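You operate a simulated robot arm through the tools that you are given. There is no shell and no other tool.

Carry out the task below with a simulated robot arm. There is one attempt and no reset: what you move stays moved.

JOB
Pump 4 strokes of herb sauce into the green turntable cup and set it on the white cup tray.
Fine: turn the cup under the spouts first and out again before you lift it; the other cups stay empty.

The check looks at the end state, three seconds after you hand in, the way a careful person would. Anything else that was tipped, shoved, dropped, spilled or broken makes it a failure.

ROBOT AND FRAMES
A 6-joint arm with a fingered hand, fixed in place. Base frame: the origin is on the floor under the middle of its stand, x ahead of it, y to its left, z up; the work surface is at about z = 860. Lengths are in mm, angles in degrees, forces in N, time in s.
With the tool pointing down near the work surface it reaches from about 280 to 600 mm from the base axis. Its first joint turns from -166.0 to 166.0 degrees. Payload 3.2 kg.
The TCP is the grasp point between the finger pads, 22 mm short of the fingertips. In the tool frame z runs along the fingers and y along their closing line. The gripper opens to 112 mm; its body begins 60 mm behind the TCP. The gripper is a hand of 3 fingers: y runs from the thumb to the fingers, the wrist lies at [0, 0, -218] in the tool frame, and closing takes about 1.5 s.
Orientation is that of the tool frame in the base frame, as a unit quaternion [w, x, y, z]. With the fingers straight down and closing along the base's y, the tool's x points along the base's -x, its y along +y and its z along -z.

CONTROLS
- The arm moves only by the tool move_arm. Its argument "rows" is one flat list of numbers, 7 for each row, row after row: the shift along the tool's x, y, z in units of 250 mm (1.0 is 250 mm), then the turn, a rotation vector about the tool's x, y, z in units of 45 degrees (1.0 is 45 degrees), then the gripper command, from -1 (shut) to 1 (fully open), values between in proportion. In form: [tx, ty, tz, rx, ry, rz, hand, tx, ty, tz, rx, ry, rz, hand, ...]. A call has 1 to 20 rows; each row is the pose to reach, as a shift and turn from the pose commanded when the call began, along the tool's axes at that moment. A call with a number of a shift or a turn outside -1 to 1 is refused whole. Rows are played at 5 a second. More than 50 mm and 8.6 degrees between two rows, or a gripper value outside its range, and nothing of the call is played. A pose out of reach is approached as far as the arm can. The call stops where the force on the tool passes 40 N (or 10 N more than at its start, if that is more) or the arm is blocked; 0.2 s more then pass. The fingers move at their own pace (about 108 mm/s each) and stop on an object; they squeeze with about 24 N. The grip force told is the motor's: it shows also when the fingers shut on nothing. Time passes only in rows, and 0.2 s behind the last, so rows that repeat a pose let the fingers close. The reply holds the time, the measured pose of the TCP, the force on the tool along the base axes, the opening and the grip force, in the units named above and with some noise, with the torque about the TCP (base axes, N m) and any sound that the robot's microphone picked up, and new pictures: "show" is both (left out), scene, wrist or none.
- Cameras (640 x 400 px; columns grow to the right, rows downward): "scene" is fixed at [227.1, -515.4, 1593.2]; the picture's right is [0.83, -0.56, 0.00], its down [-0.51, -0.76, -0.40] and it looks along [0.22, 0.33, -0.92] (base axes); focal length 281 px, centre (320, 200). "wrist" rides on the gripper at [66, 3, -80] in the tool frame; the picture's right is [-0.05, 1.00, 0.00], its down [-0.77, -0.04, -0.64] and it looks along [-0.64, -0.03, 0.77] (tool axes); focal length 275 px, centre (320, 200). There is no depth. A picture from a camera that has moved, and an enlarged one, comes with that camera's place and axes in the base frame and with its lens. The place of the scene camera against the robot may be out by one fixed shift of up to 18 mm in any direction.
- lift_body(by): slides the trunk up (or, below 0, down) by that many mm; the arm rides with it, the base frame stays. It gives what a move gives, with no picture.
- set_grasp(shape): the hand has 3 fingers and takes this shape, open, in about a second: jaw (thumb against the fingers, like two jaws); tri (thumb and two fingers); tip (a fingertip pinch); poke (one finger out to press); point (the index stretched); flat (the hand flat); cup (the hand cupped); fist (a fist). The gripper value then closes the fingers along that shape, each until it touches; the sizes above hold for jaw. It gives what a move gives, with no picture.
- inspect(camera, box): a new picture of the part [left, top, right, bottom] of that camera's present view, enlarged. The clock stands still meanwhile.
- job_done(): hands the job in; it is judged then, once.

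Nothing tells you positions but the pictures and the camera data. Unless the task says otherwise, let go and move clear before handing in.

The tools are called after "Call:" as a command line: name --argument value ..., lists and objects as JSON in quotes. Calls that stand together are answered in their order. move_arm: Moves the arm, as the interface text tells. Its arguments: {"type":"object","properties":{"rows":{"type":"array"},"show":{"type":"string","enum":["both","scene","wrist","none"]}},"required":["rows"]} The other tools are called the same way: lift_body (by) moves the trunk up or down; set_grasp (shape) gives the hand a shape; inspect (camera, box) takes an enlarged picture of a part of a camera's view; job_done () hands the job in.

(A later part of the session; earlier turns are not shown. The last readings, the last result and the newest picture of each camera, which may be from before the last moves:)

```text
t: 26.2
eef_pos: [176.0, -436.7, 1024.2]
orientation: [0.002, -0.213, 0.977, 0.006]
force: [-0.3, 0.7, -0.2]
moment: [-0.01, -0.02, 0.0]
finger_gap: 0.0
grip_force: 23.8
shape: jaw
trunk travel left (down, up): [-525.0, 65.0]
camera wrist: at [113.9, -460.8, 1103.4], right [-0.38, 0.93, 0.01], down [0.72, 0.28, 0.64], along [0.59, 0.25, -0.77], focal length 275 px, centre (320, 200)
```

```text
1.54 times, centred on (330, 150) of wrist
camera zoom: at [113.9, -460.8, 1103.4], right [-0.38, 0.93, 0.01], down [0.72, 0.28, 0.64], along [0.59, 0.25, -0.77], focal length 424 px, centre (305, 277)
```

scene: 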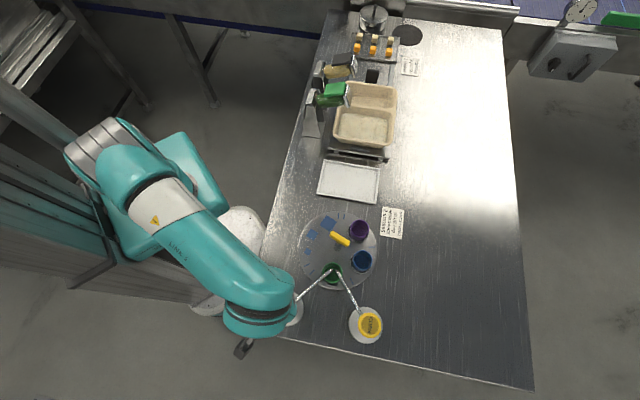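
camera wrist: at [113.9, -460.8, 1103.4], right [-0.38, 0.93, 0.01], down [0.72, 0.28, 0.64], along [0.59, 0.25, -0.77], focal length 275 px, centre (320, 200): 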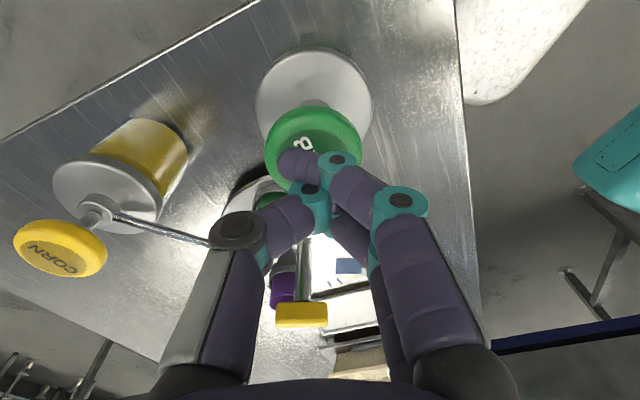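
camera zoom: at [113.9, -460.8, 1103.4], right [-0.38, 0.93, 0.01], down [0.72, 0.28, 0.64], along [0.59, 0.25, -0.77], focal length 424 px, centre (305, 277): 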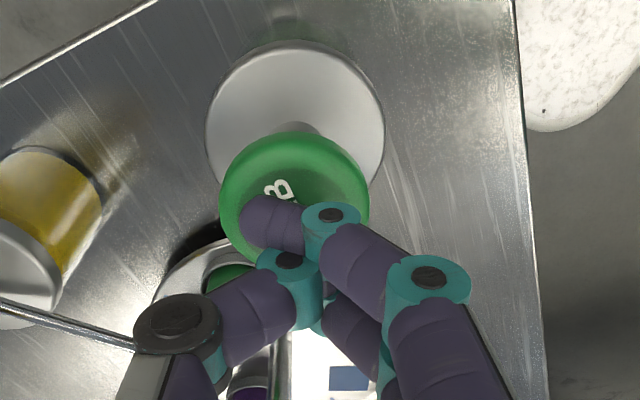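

The tool axis is over the button centre to within about a millimetre. I come down in small steps to find contact, watching the force and any sound.

Call:
move_arm --rows '[0, 0, 0.012, 0, 0, 0, -1, 0, 0, 0.024, 0, 0, 0, -1, 0, 0, 0.036, 0, 0, 0, -1]' --show "none"

Call:
move_arm --rows '[0, 0, 0.01, 0, 0, 0, -1, 0, 0, 0.02, 0, 0, 0, -1]' --show "wrist"

```text
t: 27.0
eef_pos: [174.6, -436.0, 1015.6]
orientation: [0.002, -0.214, 0.977, 0.006]
force: [-0.5, -0.5, 0.6]
moment: [-0.04, 0.01, 0.01]
finger_gap: 0.2
grip_force: 24.3
shape: jaw
trunk travel left (down, up): [-525.0, 65.0]
```

```text
t: 27.6
eef_pos: [175.1, -434.2, 1011.1]
orientation: [0.001, -0.214, 0.977, 0.005]
force: [-0.3, -0.5, 3.2]
moment: [0.0, 0.0, 0.0]
finger_gap: 0.0
grip_force: 23.9
shape: jaw
trunk travel left (down, up): [-525.0, 65.0]
camera wrist: at [112.9, -460.1, 1090.0], right [-0.38, 0.93, 0.01], down [0.72, 0.28, 0.64], along [0.59, 0.25, -0.77], focal length 275 px, centre (320, 200)
```

wrist: 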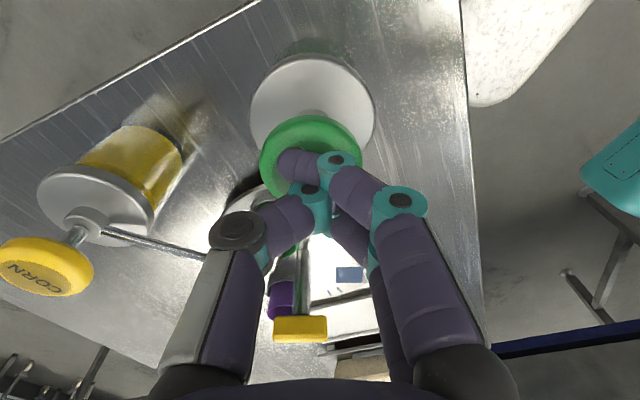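

Contact is at TCP z≈1011 (3 N, no moment, so well centred). I continue down in small steps to learn the stroke.

Call:
move_arm --rows '[0, 0, 0.012, 0, 0, 0, -1, 0, 0, 0.024, 0, 0, 0, -1]' --show "none"

Call:
move_arm --rows '[0, 0, 0.012, 0, 0, 0, -1, 0, 0, 0.024, 0, 0, 0, -1]' --show "none"

```text
t: 28.2
eef_pos: [175.6, -434.8, 1003.9]
orientation: [0.001, -0.215, 0.977, 0.006]
force: [-1.1, 0.8, 6.3]
moment: [0.0, 0.01, 0.02]
finger_gap: 0.0
grip_force: 23.8
shape: jaw
trunk travel left (down, up): [-525.0, 65.0]
```

```text
t: 28.8
eef_pos: [174.4, -435.9, 999.1]
orientation: [0.002, -0.214, 0.977, 0.005]
force: [-2.4, -2.2, 11.7]
moment: [-0.01, 0.04, 0.01]
finger_gap: 0.1
grip_force: 23.9
shape: jaw
trunk travel left (down, up): [-525.0, 65.0]
```

The plunger moves like a spring (12 N at about 12 mm in). I press on toward the bottom of the stroke.

Call:
move_arm --rows '[0, 0, 0.012, 0, 0, 0, -1, 0, 0, 0.024, 0, 0, 0, -1]' --show "none"

Call:
move_arm --rows '[0, 0, 0.012, 0, 0, 0, -1, 0, 0, 0.024, 0, 0, 0, -1]' --show "both"

```text
t: 29.4
eef_pos: [174.9, -432.5, 994.1]
orientation: [0.001, -0.214, 0.977, 0.004]
force: [-3.5, 6.6, 31.8]
moment: [-0.24, 0.0, 0.0]
finger_gap: 0.0
grip_force: 24.3
shape: jaw
trunk travel left (down, up): [-525.0, 65.0]
```

```text
t: 29.9
eef_pos: [174.7, -433.6, 994.5]
orientation: [0.002, -0.215, 0.977, 0.001]
force: [-3.0, 7.2, 33.1]
moment: [-0.24, -0.14, 0.04]
finger_gap: 0.0
grip_force: 24.2
shape: jaw
trunk travel left (down, up): [-525.0, 65.0]
stopped in row 2: the force on the tool passed its limit at 45 N (the readings are from after the stop); the commanded pose is now the measured one
camera wrist: at [112.6, -457.7, 1073.6], right [-0.38, 0.93, 0.0], down [0.71, 0.29, 0.64], along [0.59, 0.24, -0.77], focal length 275 px, centre (320, 200)
```

scene: 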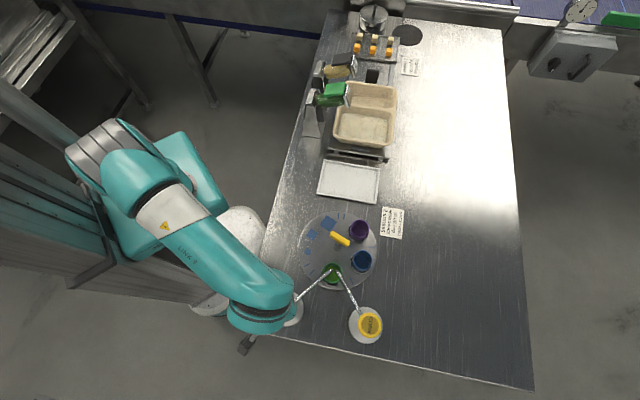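
wrist: 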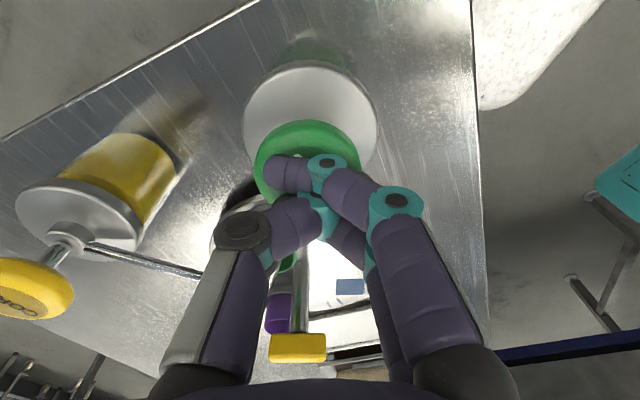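

The button bottoms out at TCP z≈994 (stroke about 16 mm). I look into the green cup for sauce.

Call:
inspect --camera "scene" --box '[310, 240, 380, 300]'

Call:
inspect --camera "scene" --box '[260, 240, 400, 350]'

```text
6.67 times, centred on (345, 270) of scene
camera zoom: at [227.1, -515.4, 1593.2], right [0.83, -0.56, 0.0], down [-0.51, -0.76, -0.4], along [0.22, 0.33, -0.92], focal length 1870 px, centre (153, -267)
```

zoom: 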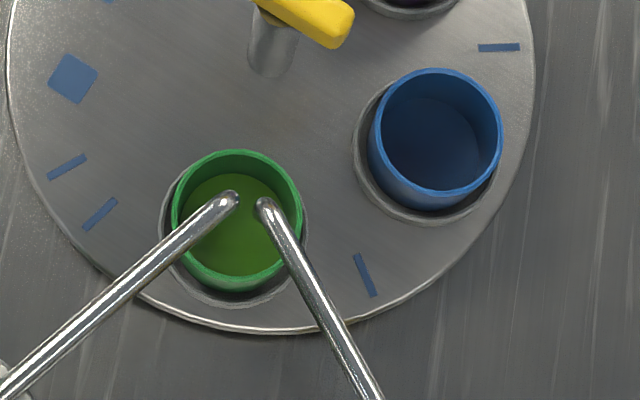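

```text
3.64 times, centred on (330, 295) of scene
camera zoom: at [227.1, -515.4, 1593.2], right [0.83, -0.56, 0.0], down [-0.51, -0.76, -0.4], along [0.22, 0.33, -0.92], focal length 1020 px, centre (284, -146)
```

zoom: 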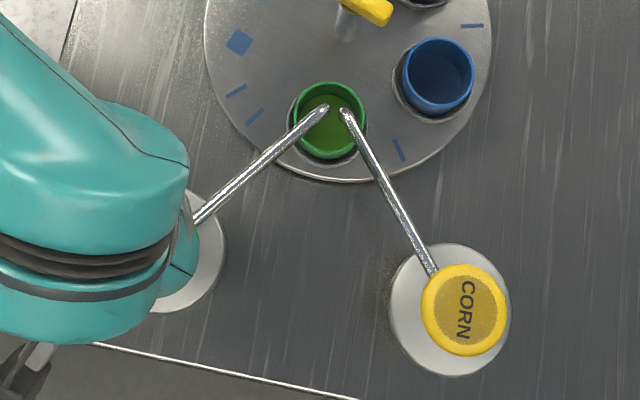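

Herb sauce shows in the green cup, so stroke 1 is in. I release fully up to z≈1018 and check the level and pump before the next stroke.

Call:
move_arm --rows '[0, 0, -0.024, 0, 0, 0, -1, 0.001, -0.003, -0.048, 0, 0, 0, -1, 0.002, -0.006, -0.072, 0, 0, 0, -1, 0.003, -0.009, -0.096, 0, 0, 0, -1, 0.003, -0.009, -0.096, 0, 0, 0, -1]' --show "wrist"

Call:
inspect --camera "scene" --box '[310, 240, 380, 300]'

```text
t: 31.1
eef_pos: [173.7, -438.7, 1012.3]
orientation: [0.002, -0.214, 0.977, 0.006]
force: [-0.1, -0.3, 1.4]
moment: [-0.06, -0.02, 0.0]
finger_gap: 0.0
grip_force: 23.4
shape: jaw
trunk travel left (down, up): [-525.0, 65.0]
camera wrist: at [113.3, -462.9, 1092.6], right [-0.38, 0.93, 0.01], down [0.72, 0.28, 0.64], along [0.59, 0.25, -0.77], focal length 275 px, centre (320, 200)
```

wrist: 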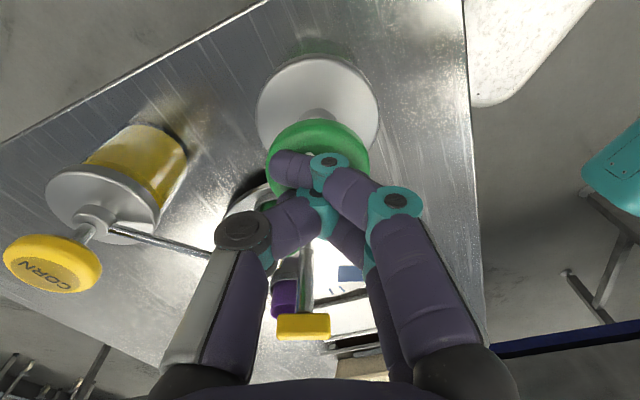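

```text
6.67 times, centred on (345, 270) of scene
camera zoom: at [227.1, -515.4, 1593.2], right [0.83, -0.56, 0.0], down [-0.51, -0.76, -0.4], along [0.22, 0.33, -0.92], focal length 1870 px, centre (153, -267)
```

zoom: 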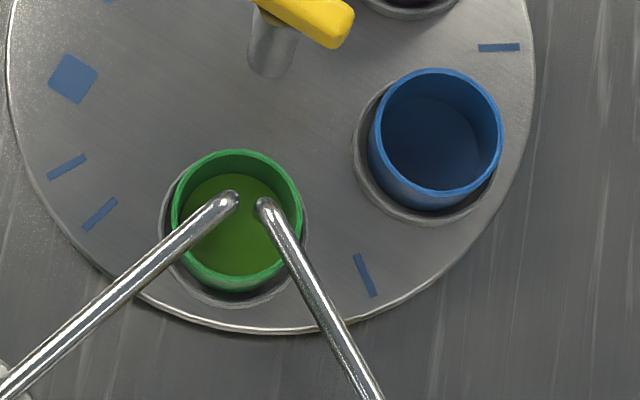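

The level is unchanged by the release. The pad is still just touching (1.4 N), so I rise 8 mm more and re-centre before stroke 2.

Call:
move_arm --rows '[-0.004, 0.004, -0.016, 0, 0, 0, -1, -0.007, 0.007, -0.034, 0, 0, 0, -1, -0.007, 0.007, -0.034, 0, 0, 0, -1]' --show "wrist"

Call:
inspect --camera "wrist" --box '[220, 20, 440, 280]'

```text
t: 31.9
eef_pos: [177.8, -435.2, 1021.5]
orientation: [0.001, -0.216, 0.976, 0.005]
force: [-1.1, 1.1, 0.6]
moment: [-0.02, 0.02, -0.01]
finger_gap: 0.0
grip_force: 23.9
shape: jaw
trunk travel left (down, up): [-525.0, 65.0]
camera wrist: at [114.8, -460.4, 1101.6], right [-0.38, 0.93, 0.01], down [0.71, 0.28, 0.64], along [0.59, 0.25, -0.77], focal length 275 px, centre (320, 200)
```

wrist: 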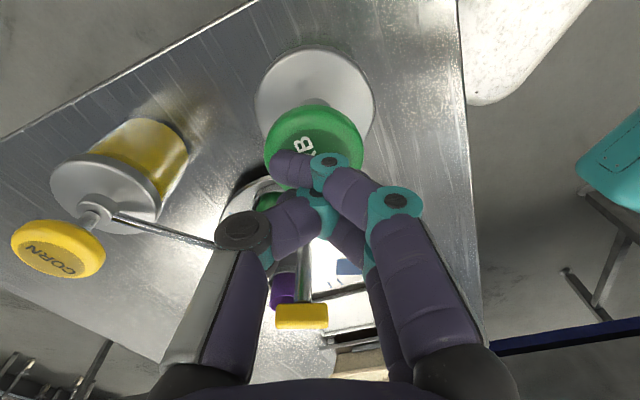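

```text
1.54 times, centred on (330, 150) of wrist
camera zoom: at [114.8, -460.4, 1101.6], right [-0.38, 0.93, 0.01], down [0.71, 0.28, 0.64], along [0.59, 0.25, -0.77], focal length 424 px, centre (305, 277)
```

zoom: 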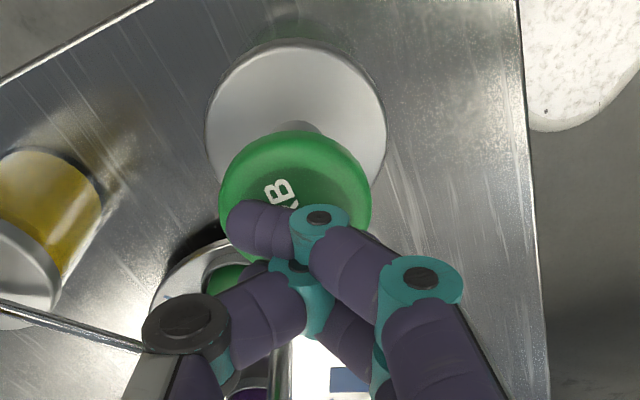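

The pump stands exactly where it was. Stroke 2: down 28 mm in one smooth go.

Call:
move_arm --rows '[0, 0, 0.016, 0, 0, 0, -1, 0, 0, 0.032, 0, 0, 0, -1, 0, 0, 0.048, 0, 0, 0, -1, 0, 0, 0.064, 0, 0, 0, -1, 0, 0, 0.08, 0, 0, 0, -1, 0, 0, 0.096, 0, 0, 0, -1, 0, 0, 0.112, 0, 0, 0, -1]' --show "none"

Call:
inspect --camera "scene" --box '[310, 240, 380, 300]'

```text
t: 33.5
eef_pos: [175.7, -435.2, 994.3]
orientation: [0.001, -0.215, 0.977, 0.004]
force: [0.8, 5.7, 19.3]
moment: [-0.14, -0.08, 0.03]
finger_gap: 0.0
grip_force: 23.8
shape: jaw
trunk travel left (down, up): [-525.0, 65.0]
```

```text
6.67 times, centred on (345, 270) of scene
camera zoom: at [227.1, -515.4, 1593.2], right [0.83, -0.56, 0.0], down [-0.51, -0.76, -0.4], along [0.22, 0.33, -0.92], focal length 1870 px, centre (153, -267)
```

zoom: 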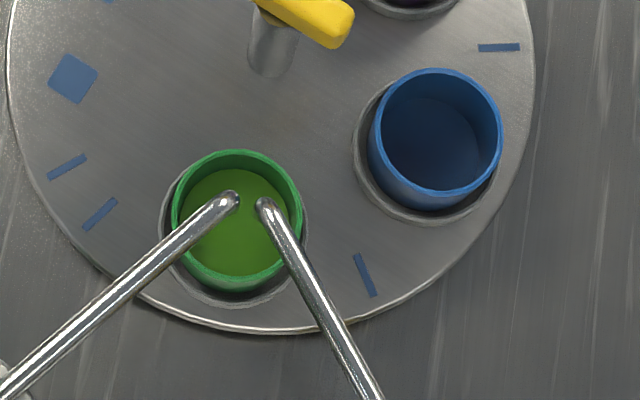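

The sauce level rose a step, so stroke 2 is in. I press 1.5 mm more to be sure it's bottomed, and then release fully.

Call:
move_arm --rows '[0, 0, 0.006, 0, 0, 0, -1, 0, 0, 0.006, 0, 0, 0, -1]' --show "none"

Call:
move_arm --rows '[0, 0, -0.024, 0, 0, 0, -1, 0, 0, -0.048, 0, 0, 0, -1, 0, 0, -0.072, 0, 0, 0, -1, 0, 0, -0.096, 0, 0, 0, -1, 0, 0, -0.118, 0, 0, 0, -1, 0, 0, -0.118, 0, 0, 0, -1]' --show "wrist"

Call:
inspect --camera "scene" --box '[310, 240, 380, 300]'

```text
t: 34.1
eef_pos: [175.8, -434.5, 993.7]
orientation: [0.0, -0.214, 0.977, 0.003]
force: [1.2, 5.8, 29.0]
moment: [-0.24, -0.15, 0.05]
finger_gap: 0.0
grip_force: 23.7
shape: jaw
trunk travel left (down, up): [-525.0, 65.0]
```

```text
t: 35.5
eef_pos: [176.3, -436.6, 1023.6]
orientation: [0.002, -0.213, 0.977, 0.005]
force: [0.2, -0.5, -0.3]
moment: [0.04, 0.02, 0.0]
finger_gap: 0.0
grip_force: 23.5
shape: jaw
trunk travel left (down, up): [-525.0, 65.0]
camera wrist: at [115.2, -461.3, 1102.6], right [-0.38, 0.93, 0.01], down [0.72, 0.28, 0.64], along [0.59, 0.25, -0.77], focal length 275 px, centre (320, 200)
```

wrist: 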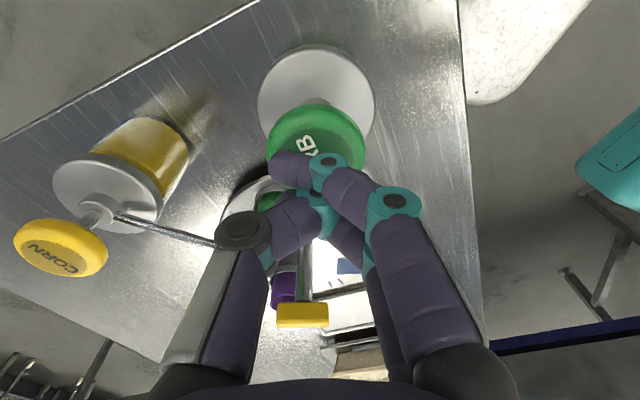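

```text
6.67 times, centred on (345, 270) of scene
camera zoom: at [227.1, -515.4, 1593.2], right [0.83, -0.56, 0.0], down [-0.51, -0.76, -0.4], along [0.22, 0.33, -0.92], focal length 1870 px, centre (153, -267)
```

zoom: 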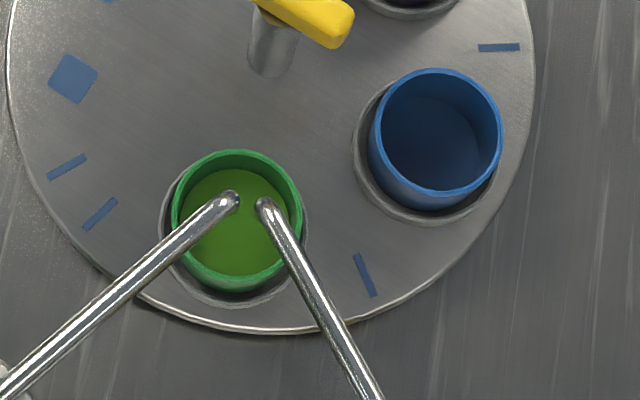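

Fully released, with the level unchanged. Stroke 3.

Call:
move_arm --rows '[0, 0, 0.017, 0, 0, 0, -1, 0, 0, 0.034, 0, 0, 0, -1, 0, 0, 0.051, 0, 0, 0, -1, 0, 0, 0.068, 0, 0, 0, -1, 0, 0, 0.085, 0, 0, 0, -1, 0, 0, 0.102, 0, 0, 0, -1, 0, 0, 0.118, 0, 0, 0, -1, 0, 0, 0.118, 0, 0, 0, -1]' --show "none"

Call:
inspect --camera "scene" --box '[310, 240, 380, 300]'

```text
t: 37.3
eef_pos: [174.6, -434.7, 993.7]
orientation: [0.002, -0.214, 0.977, 0.003]
force: [-2.2, 5.0, 25.2]
moment: [-0.24, -0.07, 0.02]
finger_gap: 0.0
grip_force: 23.8
shape: jaw
trunk travel left (down, up): [-525.0, 65.0]
```

```text
6.67 times, centred on (345, 270) of scene
camera zoom: at [227.1, -515.4, 1593.2], right [0.83, -0.56, 0.0], down [-0.51, -0.76, -0.4], along [0.22, 0.33, -0.92], focal length 1870 px, centre (153, -267)
```

zoom: 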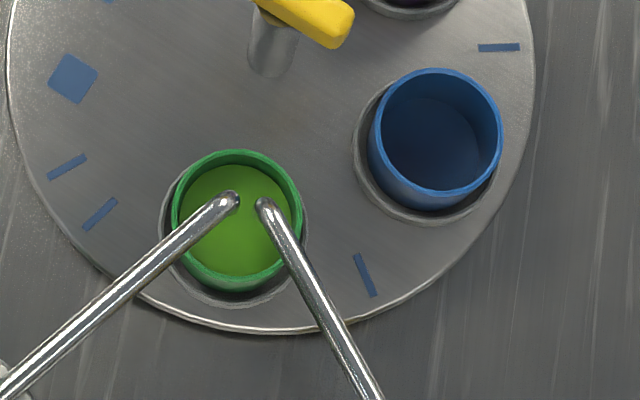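

The level rose another step, so stroke 3 is in. I release fully and check.

Call:
move_arm --rows '[0, 0, -0.024, 0, 0, 0, -1, 0, 0, -0.048, 0, 0, 0, -1, 0, 0, -0.072, 0, 0, 0, -1, 0, 0, -0.096, 0, 0, 0, -1, 0, 0, -0.118, 0, 0, 0, -1, 0, 0, -0.118, 0, 0, 0, -1]' --show "wrist"

Call:
inspect --camera "scene" --box '[310, 240, 380, 300]'

```text
t: 38.7
eef_pos: [176.2, -437.8, 1022.4]
orientation: [0.001, -0.215, 0.977, 0.005]
force: [0.4, -0.4, 0.5]
moment: [0.01, 0.01, -0.06]
finger_gap: 0.0
grip_force: 23.4
shape: jaw
trunk travel left (down, up): [-525.0, 65.0]
camera wrist: at [114.9, -461.4, 1102.4], right [-0.38, 0.93, 0.01], down [0.71, 0.28, 0.64], along [0.59, 0.25, -0.77], focal length 275 px, centre (320, 200)
```

wrist: 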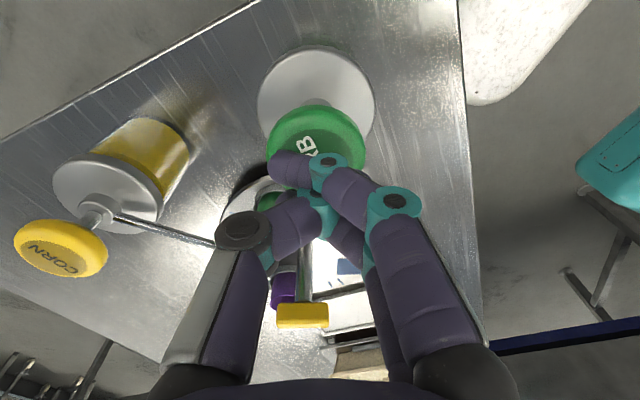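

```text
6.67 times, centred on (345, 270) of scene
camera zoom: at [227.1, -515.4, 1593.2], right [0.83, -0.56, 0.0], down [-0.51, -0.76, -0.4], along [0.22, 0.33, -0.92], focal length 1870 px, centre (153, -267)
```

zoom: 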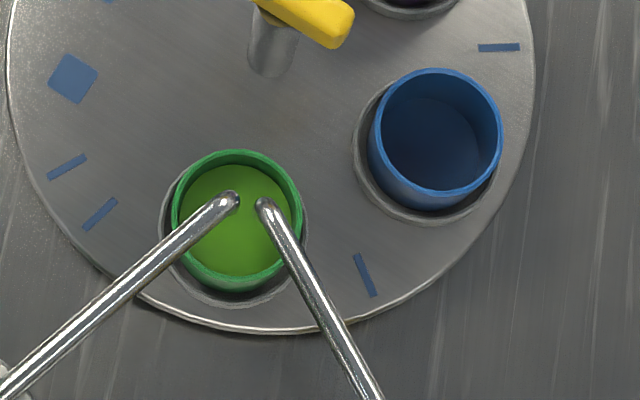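

Three strokes are in and the pump is released. Now stroke 4, the last.

Call:
move_arm --rows '[0, 0, 0.017, 0, 0, 0, -1, 0, 0, 0.034, 0, 0, 0, -1, 0, 0, 0.051, 0, 0, 0, -1, 0, 0, 0.068, 0, 0, 0, -1, 0, 0, 0.085, 0, 0, 0, -1, 0, 0, 0.102, 0, 0, 0, -1, 0, 0, 0.118, 0, 0, 0, -1, 0, 0, 0.118, 0, 0, 0, -1]' --show "none"

Call:
inspect --camera "scene" --box '[310, 240, 380, 300]'

```text
t: 40.5
eef_pos: [173.8, -435.2, 994.6]
orientation: [0.001, -0.213, 0.977, 0.002]
force: [-2.9, 6.4, 26.4]
moment: [-0.24, -0.09, -0.03]
finger_gap: 0.0
grip_force: 23.8
shape: jaw
trunk travel left (down, up): [-525.0, 65.0]
```

```text
6.67 times, centred on (345, 270) of scene
camera zoom: at [227.1, -515.4, 1593.2], right [0.83, -0.56, 0.0], down [-0.51, -0.76, -0.4], along [0.22, 0.33, -0.92], focal length 1870 px, centre (153, -267)
```

zoom: 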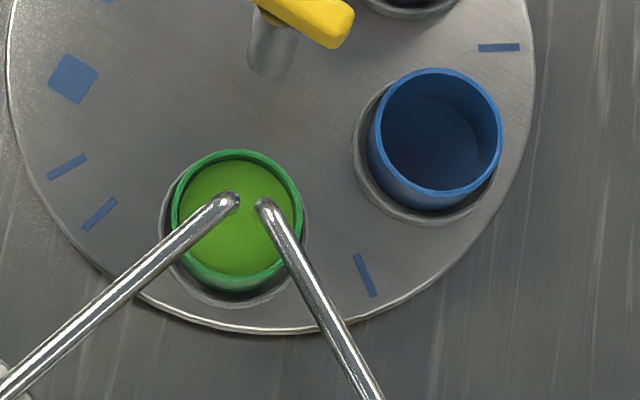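

The level rose again, so by count and level that is 4 strokes. I release fully, and then measure the level against the empty blue cup to be sure the count is right.

Call:
move_arm --rows '[0, 0, -0.024, 0, 0, 0, -1, 0, 0, -0.048, 0, 0, 0, -1, 0, 0, -0.072, 0, 0, 0, -1, 0, 0, -0.096, 0, 0, 0, -1, 0, 0, -0.118, 0, 0, 0, -1, 0, 0, -0.2, 0, 0, 0, -1, 0, 0, -0.32, 0, 0, 0, -1, 0, 0, -0.32, 0, 0, 0, -1]' --show "wrist"

Call:
inspect --camera "scene" --box '[320, 255, 352, 290]'

Call:
inspect --camera "scene" --box '[345, 243, 377, 278]'

```text
t: 42.3
eef_pos: [176.0, -437.7, 1074.1]
orientation: [0.001, -0.214, 0.977, 0.004]
force: [-0.2, 0.3, -0.6]
moment: [0.0, -0.02, -0.03]
finger_gap: 0.3
grip_force: 24.1
shape: jaw
trunk travel left (down, up): [-525.0, 65.0]
camera wrist: at [115.2, -462.3, 1153.3], right [-0.38, 0.93, 0.01], down [0.72, 0.28, 0.64], along [0.59, 0.25, -0.77], focal length 275 px, centre (320, 200)
```

wrist: 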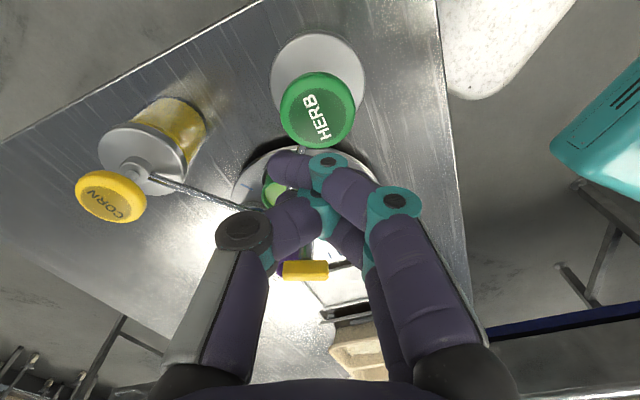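

```text
11.43 times, centred on (336, 272) of scene
camera zoom: at [227.1, -515.4, 1593.2], right [0.83, -0.56, 0.0], down [-0.51, -0.76, -0.4], along [0.22, 0.33, -0.92], focal length 3207 px, centre (137, -629)
```

zoom: 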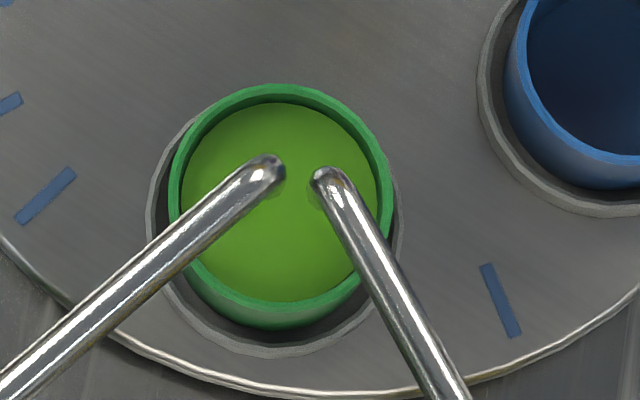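

```text
11.43 times, centred on (361, 260) of scene
camera zoom: at [227.1, -515.4, 1593.2], right [0.83, -0.56, 0.0], down [-0.51, -0.76, -0.4], along [0.22, 0.33, -0.92], focal length 3207 px, centre (-149, -491)
```

zoom: 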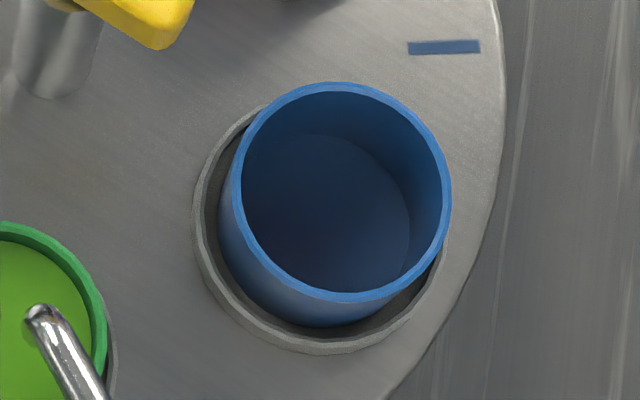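

The sauce is well below the rim and the blue cup is empty. The pump is up again. I return above the handle with the same grasp orientation, opening the jaws to about 40 mm on the way.

Call:
move_arm --rows '[-0.0613, -0.0083, 0, 0, 0, -0.1667, -0.3, -0.1227, -0.0167, 0, 0, 0, -0.3333, -0.3, -0.184, -0.025, 0, 0, 0, -0.5, -0.3, -0.2453, -0.0333, 0, 0, 0, -0.6667, -0.3, -0.3067, -0.0417, 0, 0, 0, -0.8333, -0.3, -0.368, -0.05, 0, 0, 0, -1.0, -0.3]' --show "none"

Call:
move_arm --rows '[-0.0397, -0.0485, 0, 0, 0, -0.1667, -0.3, -0.0793, -0.097, 0, 0, 0, -0.3333, -0.3, -0.119, -0.1455, 0, 0, 0, -0.5, -0.3, -0.1587, -0.194, 0, 0, 0, -0.6667, -0.3, -0.1983, -0.2425, 0, 0, 0, -0.8333, -0.3, -0.238, -0.291, 0, 0, 0, -1.0, -0.3, -0.238, -0.291, 0, 0, 0, -1.0, -0.3]'

```text
t: 43.7
eef_pos: [265.5, -410.9, 1073.7]
orientation: [0.003, -0.573, 0.82, 0.004]
force: [-0.3, 0.4, -0.8]
moment: [-0.02, -0.02, 0.01]
finger_gap: 38.6
grip_force: 0.1
shape: jaw
trunk travel left (down, up): [-525.0, 65.0]
```

```text
t: 45.3
eef_pos: [352.2, -379.8, 1072.5]
orientation: [-0.004, 0.842, -0.539, -0.003]
force: [-0.9, -0.2, 0.3]
moment: [0.02, -0.02, -0.03]
finger_gap: 38.7
grip_force: 0.1
shape: jaw
trunk travel left (down, up): [-525.0, 65.0]
camera wrist: at [377.6, -440.8, 1152.0], right [-0.93, -0.38, 0.0], down [-0.29, 0.71, 0.64], along [-0.24, 0.6, -0.77], focal length 275 px, centre (320, 200)
```

scene: 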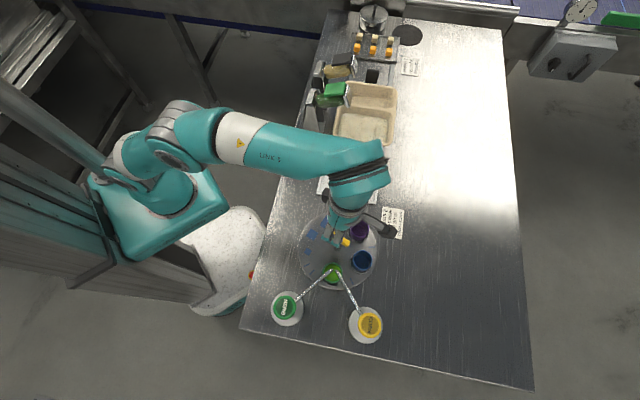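
wrist: 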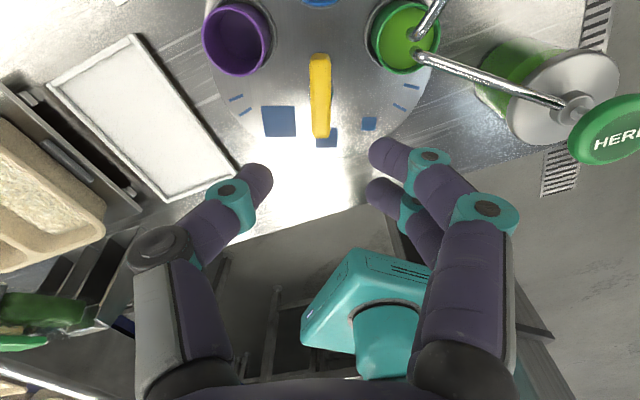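

The bar is centred between the jaws. I descend straight onto it and close.

Call:
move_arm --rows '[0, 0, 0.11, 0, 0, 0, -0.3, 0, 0, 0.22, 0, 0, 0, -0.3, 0, 0, 0.33, 0, 0, 0, -0.3, 0, 0, 0.44, 0, 0, 0, -0.3, 0, 0, 0.44, 0, 0, 0, -0.3]' --show "wrist"

Call:
inspect --camera "wrist" --box '[200, 20, 540, 260]'

```text
t: 46.5
eef_pos: [354.4, -377.7, 962.9]
orientation: [-0.004, 0.843, -0.538, -0.002]
force: [-0.1, 0.0, -0.5]
moment: [0.0, 0.04, -0.01]
finger_gap: 39.0
grip_force: 0.2
shape: jaw
trunk travel left (down, up): [-525.0, 65.0]
camera wrist: at [379.7, -439.6, 1042.6], right [-0.93, -0.38, 0.0], down [-0.29, 0.71, 0.64], along [-0.24, 0.6, -0.77], focal length 275 px, centre (320, 200)
```

wrist: 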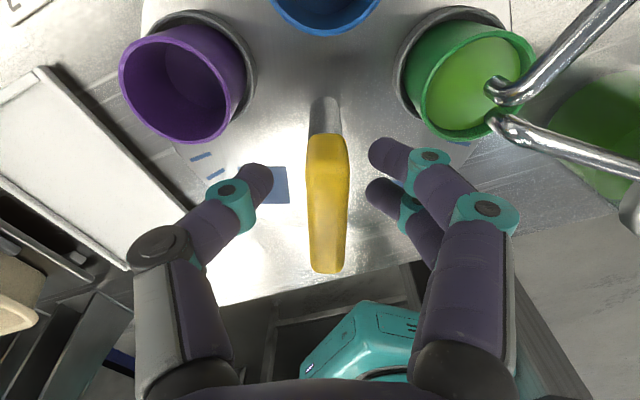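

```text
1.67 times, centred on (370, 140) of wrist
camera zoom: at [379.7, -439.6, 1042.6], right [-0.93, -0.38, 0.0], down [-0.29, 0.71, 0.64], along [-0.24, 0.6, -0.77], focal length 459 px, centre (237, 300)
```

zoom: 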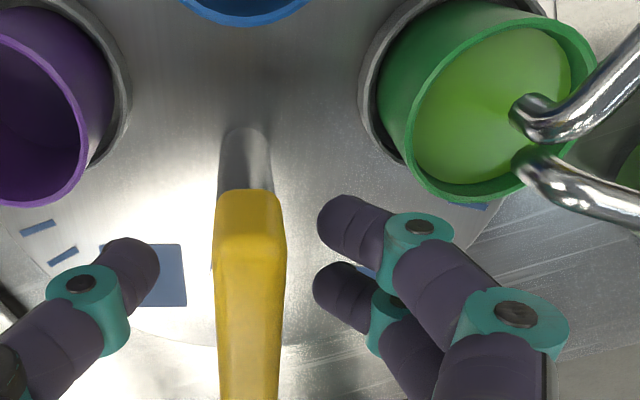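

The bar is between the jaws. I shift 2 mm to centre and close.

Call:
move_arm --rows '[0, 0.008, 0, 0, 0, 0, -0.3, 0, 0.008, 0, 0, 0, 0, -1, 0, 0.008, 0, 0, 0, 0, -1, 0, 0.008, 0, 0, 0, 0, -1, 0, 0.008, 0, 0, 0, 0, -1, 0, 0.008, 0, 0, 0, 0, -1, 0, 0.008, 0, 0, 0, 0, -1]' --show "wrist"

```text
t: 48.1
eef_pos: [352.6, -380.4, 963.4]
orientation: [-0.004, 0.843, -0.538, -0.003]
force: [-1.9, 3.2, -5.0]
moment: [0.02, 0.05, 0.03]
finger_gap: 7.4
grip_force: 24.4
shape: jaw
trunk travel left (down, up): [-525.0, 65.0]
camera wrist: at [378.1, -440.3, 1042.9], right [-0.93, -0.38, 0.0], down [-0.29, 0.71, 0.64], along [-0.24, 0.6, -0.77], focal length 275 px, centre (320, 200)
```

wrist: 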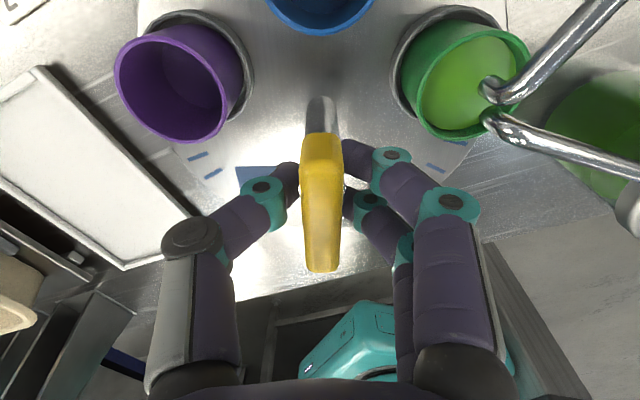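

Gripped again. I turn back clockwise slowly so the sauce doesn't slosh.

Call:
move_arm --rows '[0, 0, 0, 0, 0, 0.04, -1, 0, 0, 0, 0, 0, 0.11, -1, 0, 0, 0, 0, 0, 0.19, -1, 0, 0, 0, 0, 0, 0.27, -1, 0, 0, 0, 0, 0, 0.35, -1, 0, 0, 0, 0, 0, 0.43, -1, 0, 0, 0, 0, 0, 0.51, -1, 0, 0, 0, 0, 0, 0.58, -1, 0, 0, 0, 0, 0, 0.62, -1]' --show "none"

Call:
inspect --camera "scene" --box '[270, 170, 410, 290]'

```text
t: 50.1
eef_pos: [354.4, -378.1, 963.2]
orientation: [0.004, -0.687, 0.726, 0.003]
force: [9.8, -0.6, 1.5]
moment: [0.0, -0.13, 0.08]
finger_gap: 7.4
grip_force: 24.3
shape: jaw
trunk travel left (down, up): [-525.0, 65.0]
```

```text
3.33 times, centred on (340, 230) of scene
camera zoom: at [227.1, -515.4, 1593.2], right [0.83, -0.56, 0.0], down [-0.51, -0.76, -0.4], along [0.22, 0.33, -0.92], focal length 935 px, centre (253, 100)
```

zoom: 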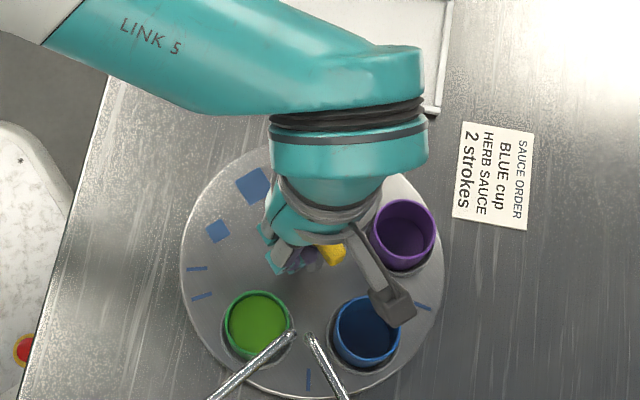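

It's turning smoothly and the sauce is calm. I finish the remaining 42°.

Call:
move_arm --rows '[0, -0.002, 0, 0, 0, 0.04, -1, 0, -0.004, 0, 0, 0, 0.11, -1, 0, -0.005, 0, 0, 0, 0.2, -1, 0, -0.005, 0, 0, 0, 0.29, -1, 0, -0.005, 0, 0, 0, 0.38, -1, 0, -0.005, 0, 0, 0, 0.47, -1, 0, -0.005, 0, 0, 0, 0.56, -1, 0, -0.005, 0, 0, 0, 0.65, -1, 0, -0.005, 0, 0, 0, 0.74, -1, 0, -0.005, 0, 0, 0, 0.83, -1, 0, -0.005, 0, 0, 0, 0.9, -1, 0, -0.005, 0, 0, 0, 0.935, -1]'

Call:
inspect --camera "scene" --box '[270, 170, 410, 290]'

```text
t: 52.7
eef_pos: [354.2, -377.8, 963.1]
orientation: [0.002, -0.381, 0.925, 0.005]
force: [13.4, -3.7, 1.6]
moment: [-0.12, -0.22, 0.06]
finger_gap: 7.0
grip_force: 23.7
shape: jaw
trunk travel left (down, up): [-525.0, 65.0]
camera wrist: at [305.6, -423.0, 1042.6], right [-0.67, 0.74, 0.01], down [0.57, 0.51, 0.64], along [0.47, 0.43, -0.77], focal length 275 px, centre (320, 200)
```

scene: 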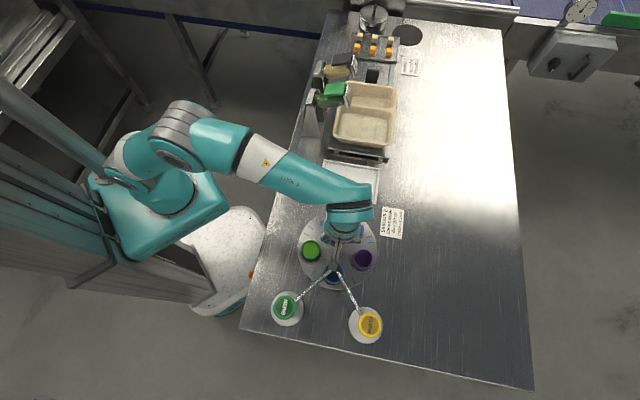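
wrist: 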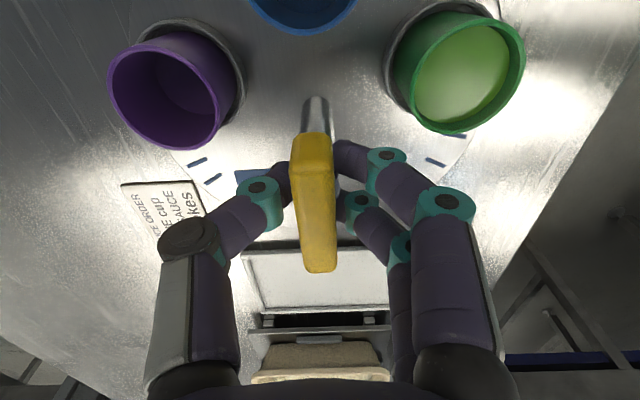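

```text
3.33 times, centred on (340, 230) of scene
camera zoom: at [227.1, -515.4, 1593.2], right [0.83, -0.56, 0.0], down [-0.51, -0.76, -0.4], along [0.22, 0.33, -0.92], focal length 935 px, centre (253, 100)
```

zoom: 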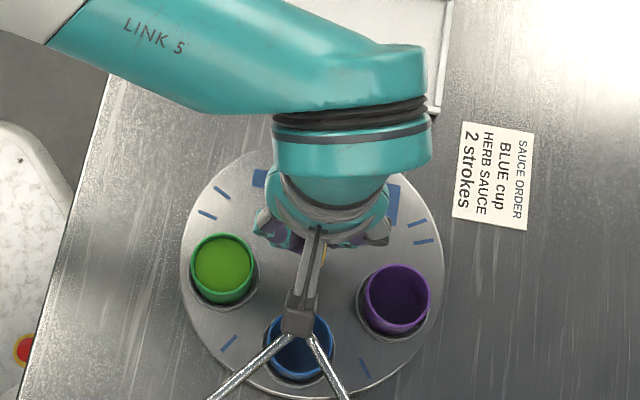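

The green cup is back clear of the spouts, still level, and the other cups are empty. I let go of the bar and lift straight up.

Call:
move_arm --rows '[0, 0, 0, 0, 0, 0, -0.4, 0, 0, 0, 0, 0, 0, -0.4, 0, 0, 0, 0, 0, 0, -0.4, 0, 0, -0.05, 0, 0, 0, -0.4, 0, 0, -0.15, 0, 0, 0, -0.4, 0, 0, -0.27, 0, 0, 0, -0.4, 0, 0, -0.39, 0, 0, 0, -0.4, 0, 0, -0.44, 0, 0, 0, -0.4, 0, 0, -0.44, 0, 0, 0, -0.4]'

Call:
inspect --camera "wrist" --box '[200, 0, 560, 225]'

Call:
inspect --camera "scene" --box '[260, 200, 420, 350]'

```text
t: 54.7
eef_pos: [351.6, -380.4, 1073.6]
orientation: [0.002, -0.381, 0.925, 0.005]
force: [0.3, 0.2, -0.1]
moment: [-0.02, -0.02, 0.03]
finger_gap: 33.3
grip_force: 0.0
shape: jaw
trunk travel left (down, up): [-525.0, 65.0]
camera wrist: at [303.3, -424.7, 1153.2], right [-0.67, 0.74, 0.01], down [0.57, 0.51, 0.64], along [0.47, 0.43, -0.77], focal length 275 px, centre (320, 200)
```

scene: 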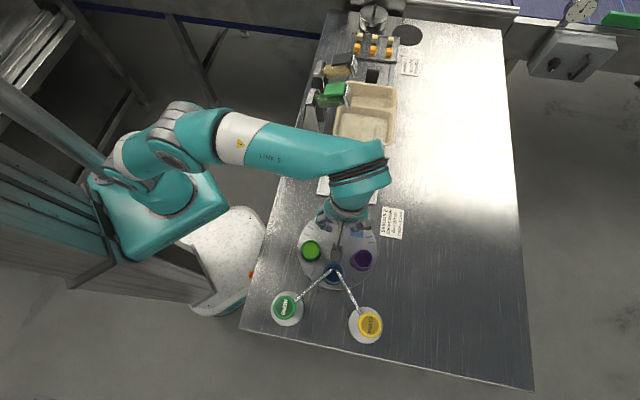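
wrist: 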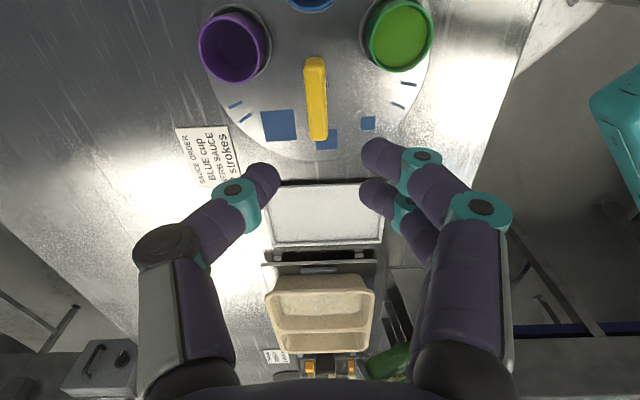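

```text
1.78 times, centred on (380, 112) of wrist
camera zoom: at [303.3, -424.7, 1153.2], right [-0.67, 0.74, 0.01], down [0.57, 0.51, 0.64], along [0.47, 0.43, -0.77], focal length 489 px, centre (213, 356)
```

zoom: 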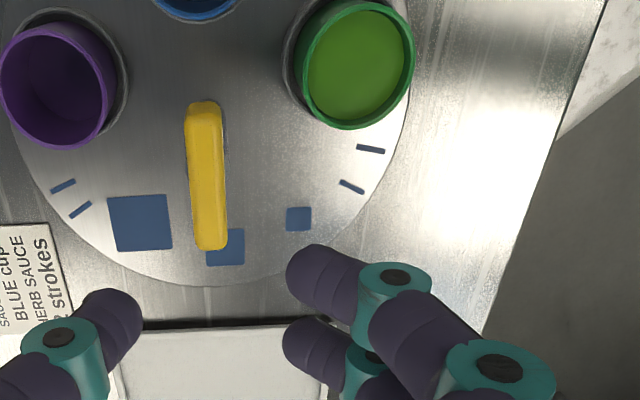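

```text
2.67 times, centred on (340, 275) of scene
camera zoom: at [227.1, -515.4, 1593.2], right [0.83, -0.56, 0.0], down [-0.51, -0.76, -0.4], along [0.22, 0.33, -0.92], focal length 748 px, centre (267, 0)
```

zoom: 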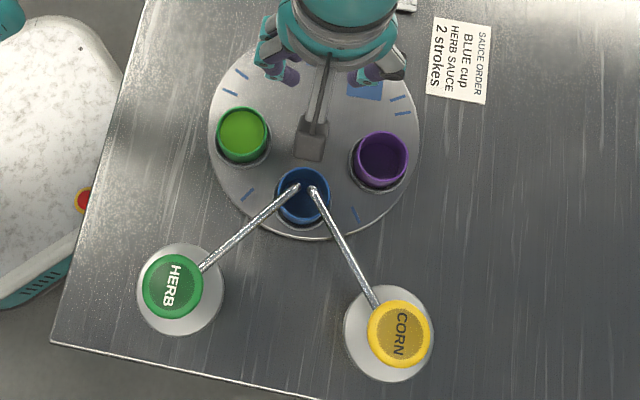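

All the pumps and cups are where they started. I take the green cup to be centred at (290.5, -352), rim z≈916, with the disc at about 883. I move above it, turning the jaws so they close along 50°, clear of the herb spout pipe, the blue cup and the bar.

Call:
move_arm --rows '[0.0156, 0.0422, 0, 0, 0, 0.1667, 0.25, 0.0312, 0.0843, 0, 0, 0, 0.3333, 0.25, 0.0468, 0.1265, 0, 0, 0, 0.5, 0.25, 0.0624, 0.1687, 0, 0, 0, 0.6667, 0.25, 0.078, 0.2108, 0, 0, 0, 0.8333, 0.25, 0.0936, 0.253, 0, 0, 0, 1.0, 0.25]' --show "none"

Call:
move_arm --rows '[0, 0, 0.033, 0, 0, 0.148, 0.25, 0, 0, 0.067, 0, 0, 0.296, 0.25, 0, 0, 0.1, 0, 0, 0.444, 0.25, 0, 0, 0.133, 0, 0, 0.592, 0.25, 0, 0, 0.167, 0, 0, 0.74, 0.25, 0, 0, 0.2, 0, 0, 0.887, 0.25, 0, 0, 0.2, 0, 0, 0.887, 0.25]'

```text
t: 56.1
eef_pos: [291.2, -350.5, 1072.9]
orientation: [0.0, 0.003, 1.0, 0.003]
force: [-0.5, -0.4, 0.2]
moment: [-0.02, 0.0, -0.01]
finger_gap: 69.7
grip_force: 0.1
shape: jaw
trunk travel left (down, up): [-525.0, 65.0]
```

```text
t: 57.7
eef_pos: [292.1, -352.7, 1023.2]
orientation: [-0.002, 0.344, 0.939, 0.004]
force: [0.3, -0.3, 0.0]
moment: [-0.04, 0.0, 0.04]
finger_gap: 69.8
grip_force: 0.0
shape: jaw
trunk travel left (down, up): [-525.0, 65.0]
camera wrist: at [243.0, -306.1, 1104.8], right [0.68, 0.73, 0.01], down [0.57, -0.53, 0.63], along [0.47, -0.43, -0.78], focal length 275 px, centre (320, 200)
```

scene: 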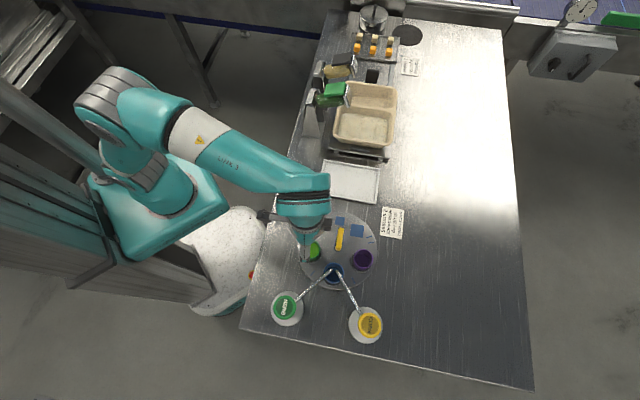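
wrist: 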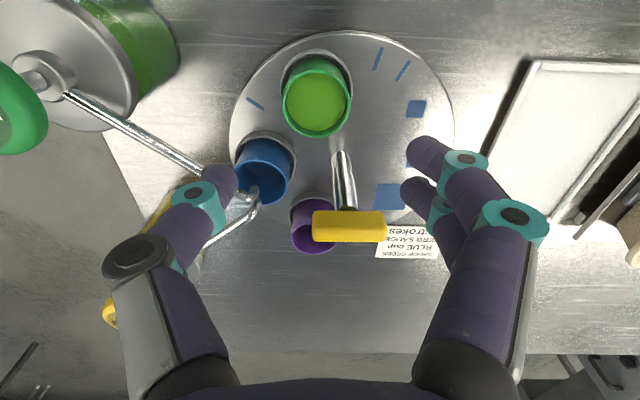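

The cup is centred to within 2 mm. I come down to TCP z≈950 first, with fingertips still above the rim, and check the clearance.

Call:
move_arm --rows '[0.004, -0.001, 0.1, 0, 0, 0, 0.25, 0.008, -0.001, 0.2, 0, 0, 0, 0.25, 0.008, -0.001, 0.29, 0, 0, 0, 0.25, 0.008, -0.001, 0.29, 0, 0, 0, 0.25]'

Call:
inspect --camera "wrist" --box '[100, 0, 520, 280]'

Call:
inspect --camera "scene" --box '[260, 200, 400, 320]'

```text
t: 58.7
eef_pos: [289.3, -350.0, 950.3]
orientation: [-0.002, 0.343, 0.939, 0.006]
force: [-0.2, -0.1, 0.1]
moment: [0.0, 0.01, -0.01]
finger_gap: 69.7
grip_force: 0.0
shape: jaw
trunk travel left (down, up): [-525.0, 65.0]
camera wrist: at [240.8, -304.5, 1031.9], right [0.68, 0.73, 0.01], down [0.57, -0.53, 0.63], along [0.47, -0.42, -0.78], focal length 275 px, centre (320, 200)
```

scene: 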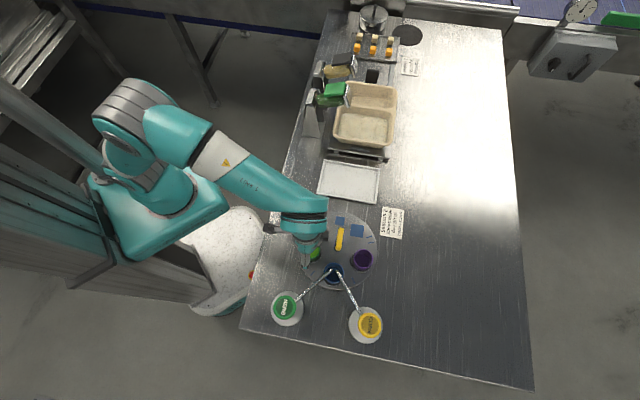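
wrist: 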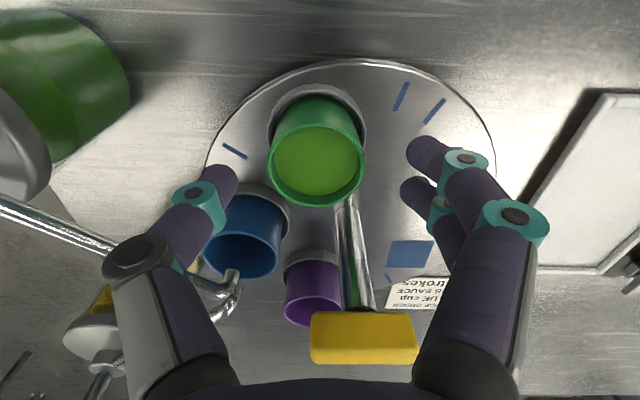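

```text
1.43 times, centred on (310, 140) of wrist
camera zoom: at [240.8, -304.5, 1031.9], right [0.68, 0.73, 0.01], down [0.57, -0.53, 0.63], along [0.47, -0.42, -0.78], focal length 393 px, centre (334, 286)
```

zoom: 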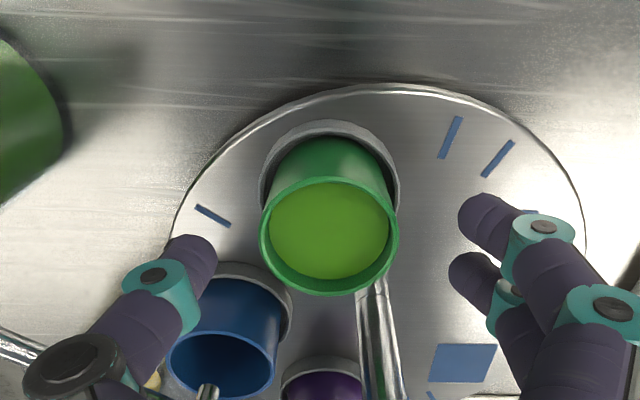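

```text
3.33 times, centred on (330, 260) of scene
camera zoom: at [227.1, -515.4, 1593.2], right [0.83, -0.56, 0.0], down [-0.51, -0.76, -0.4], along [0.22, 0.33, -0.92], focal length 935 px, centre (287, 0)
```

zoom: 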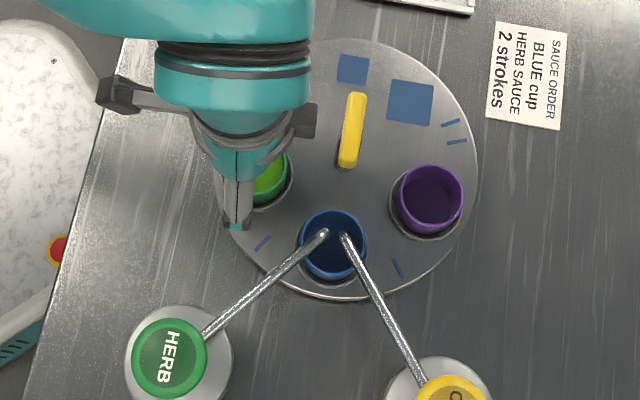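

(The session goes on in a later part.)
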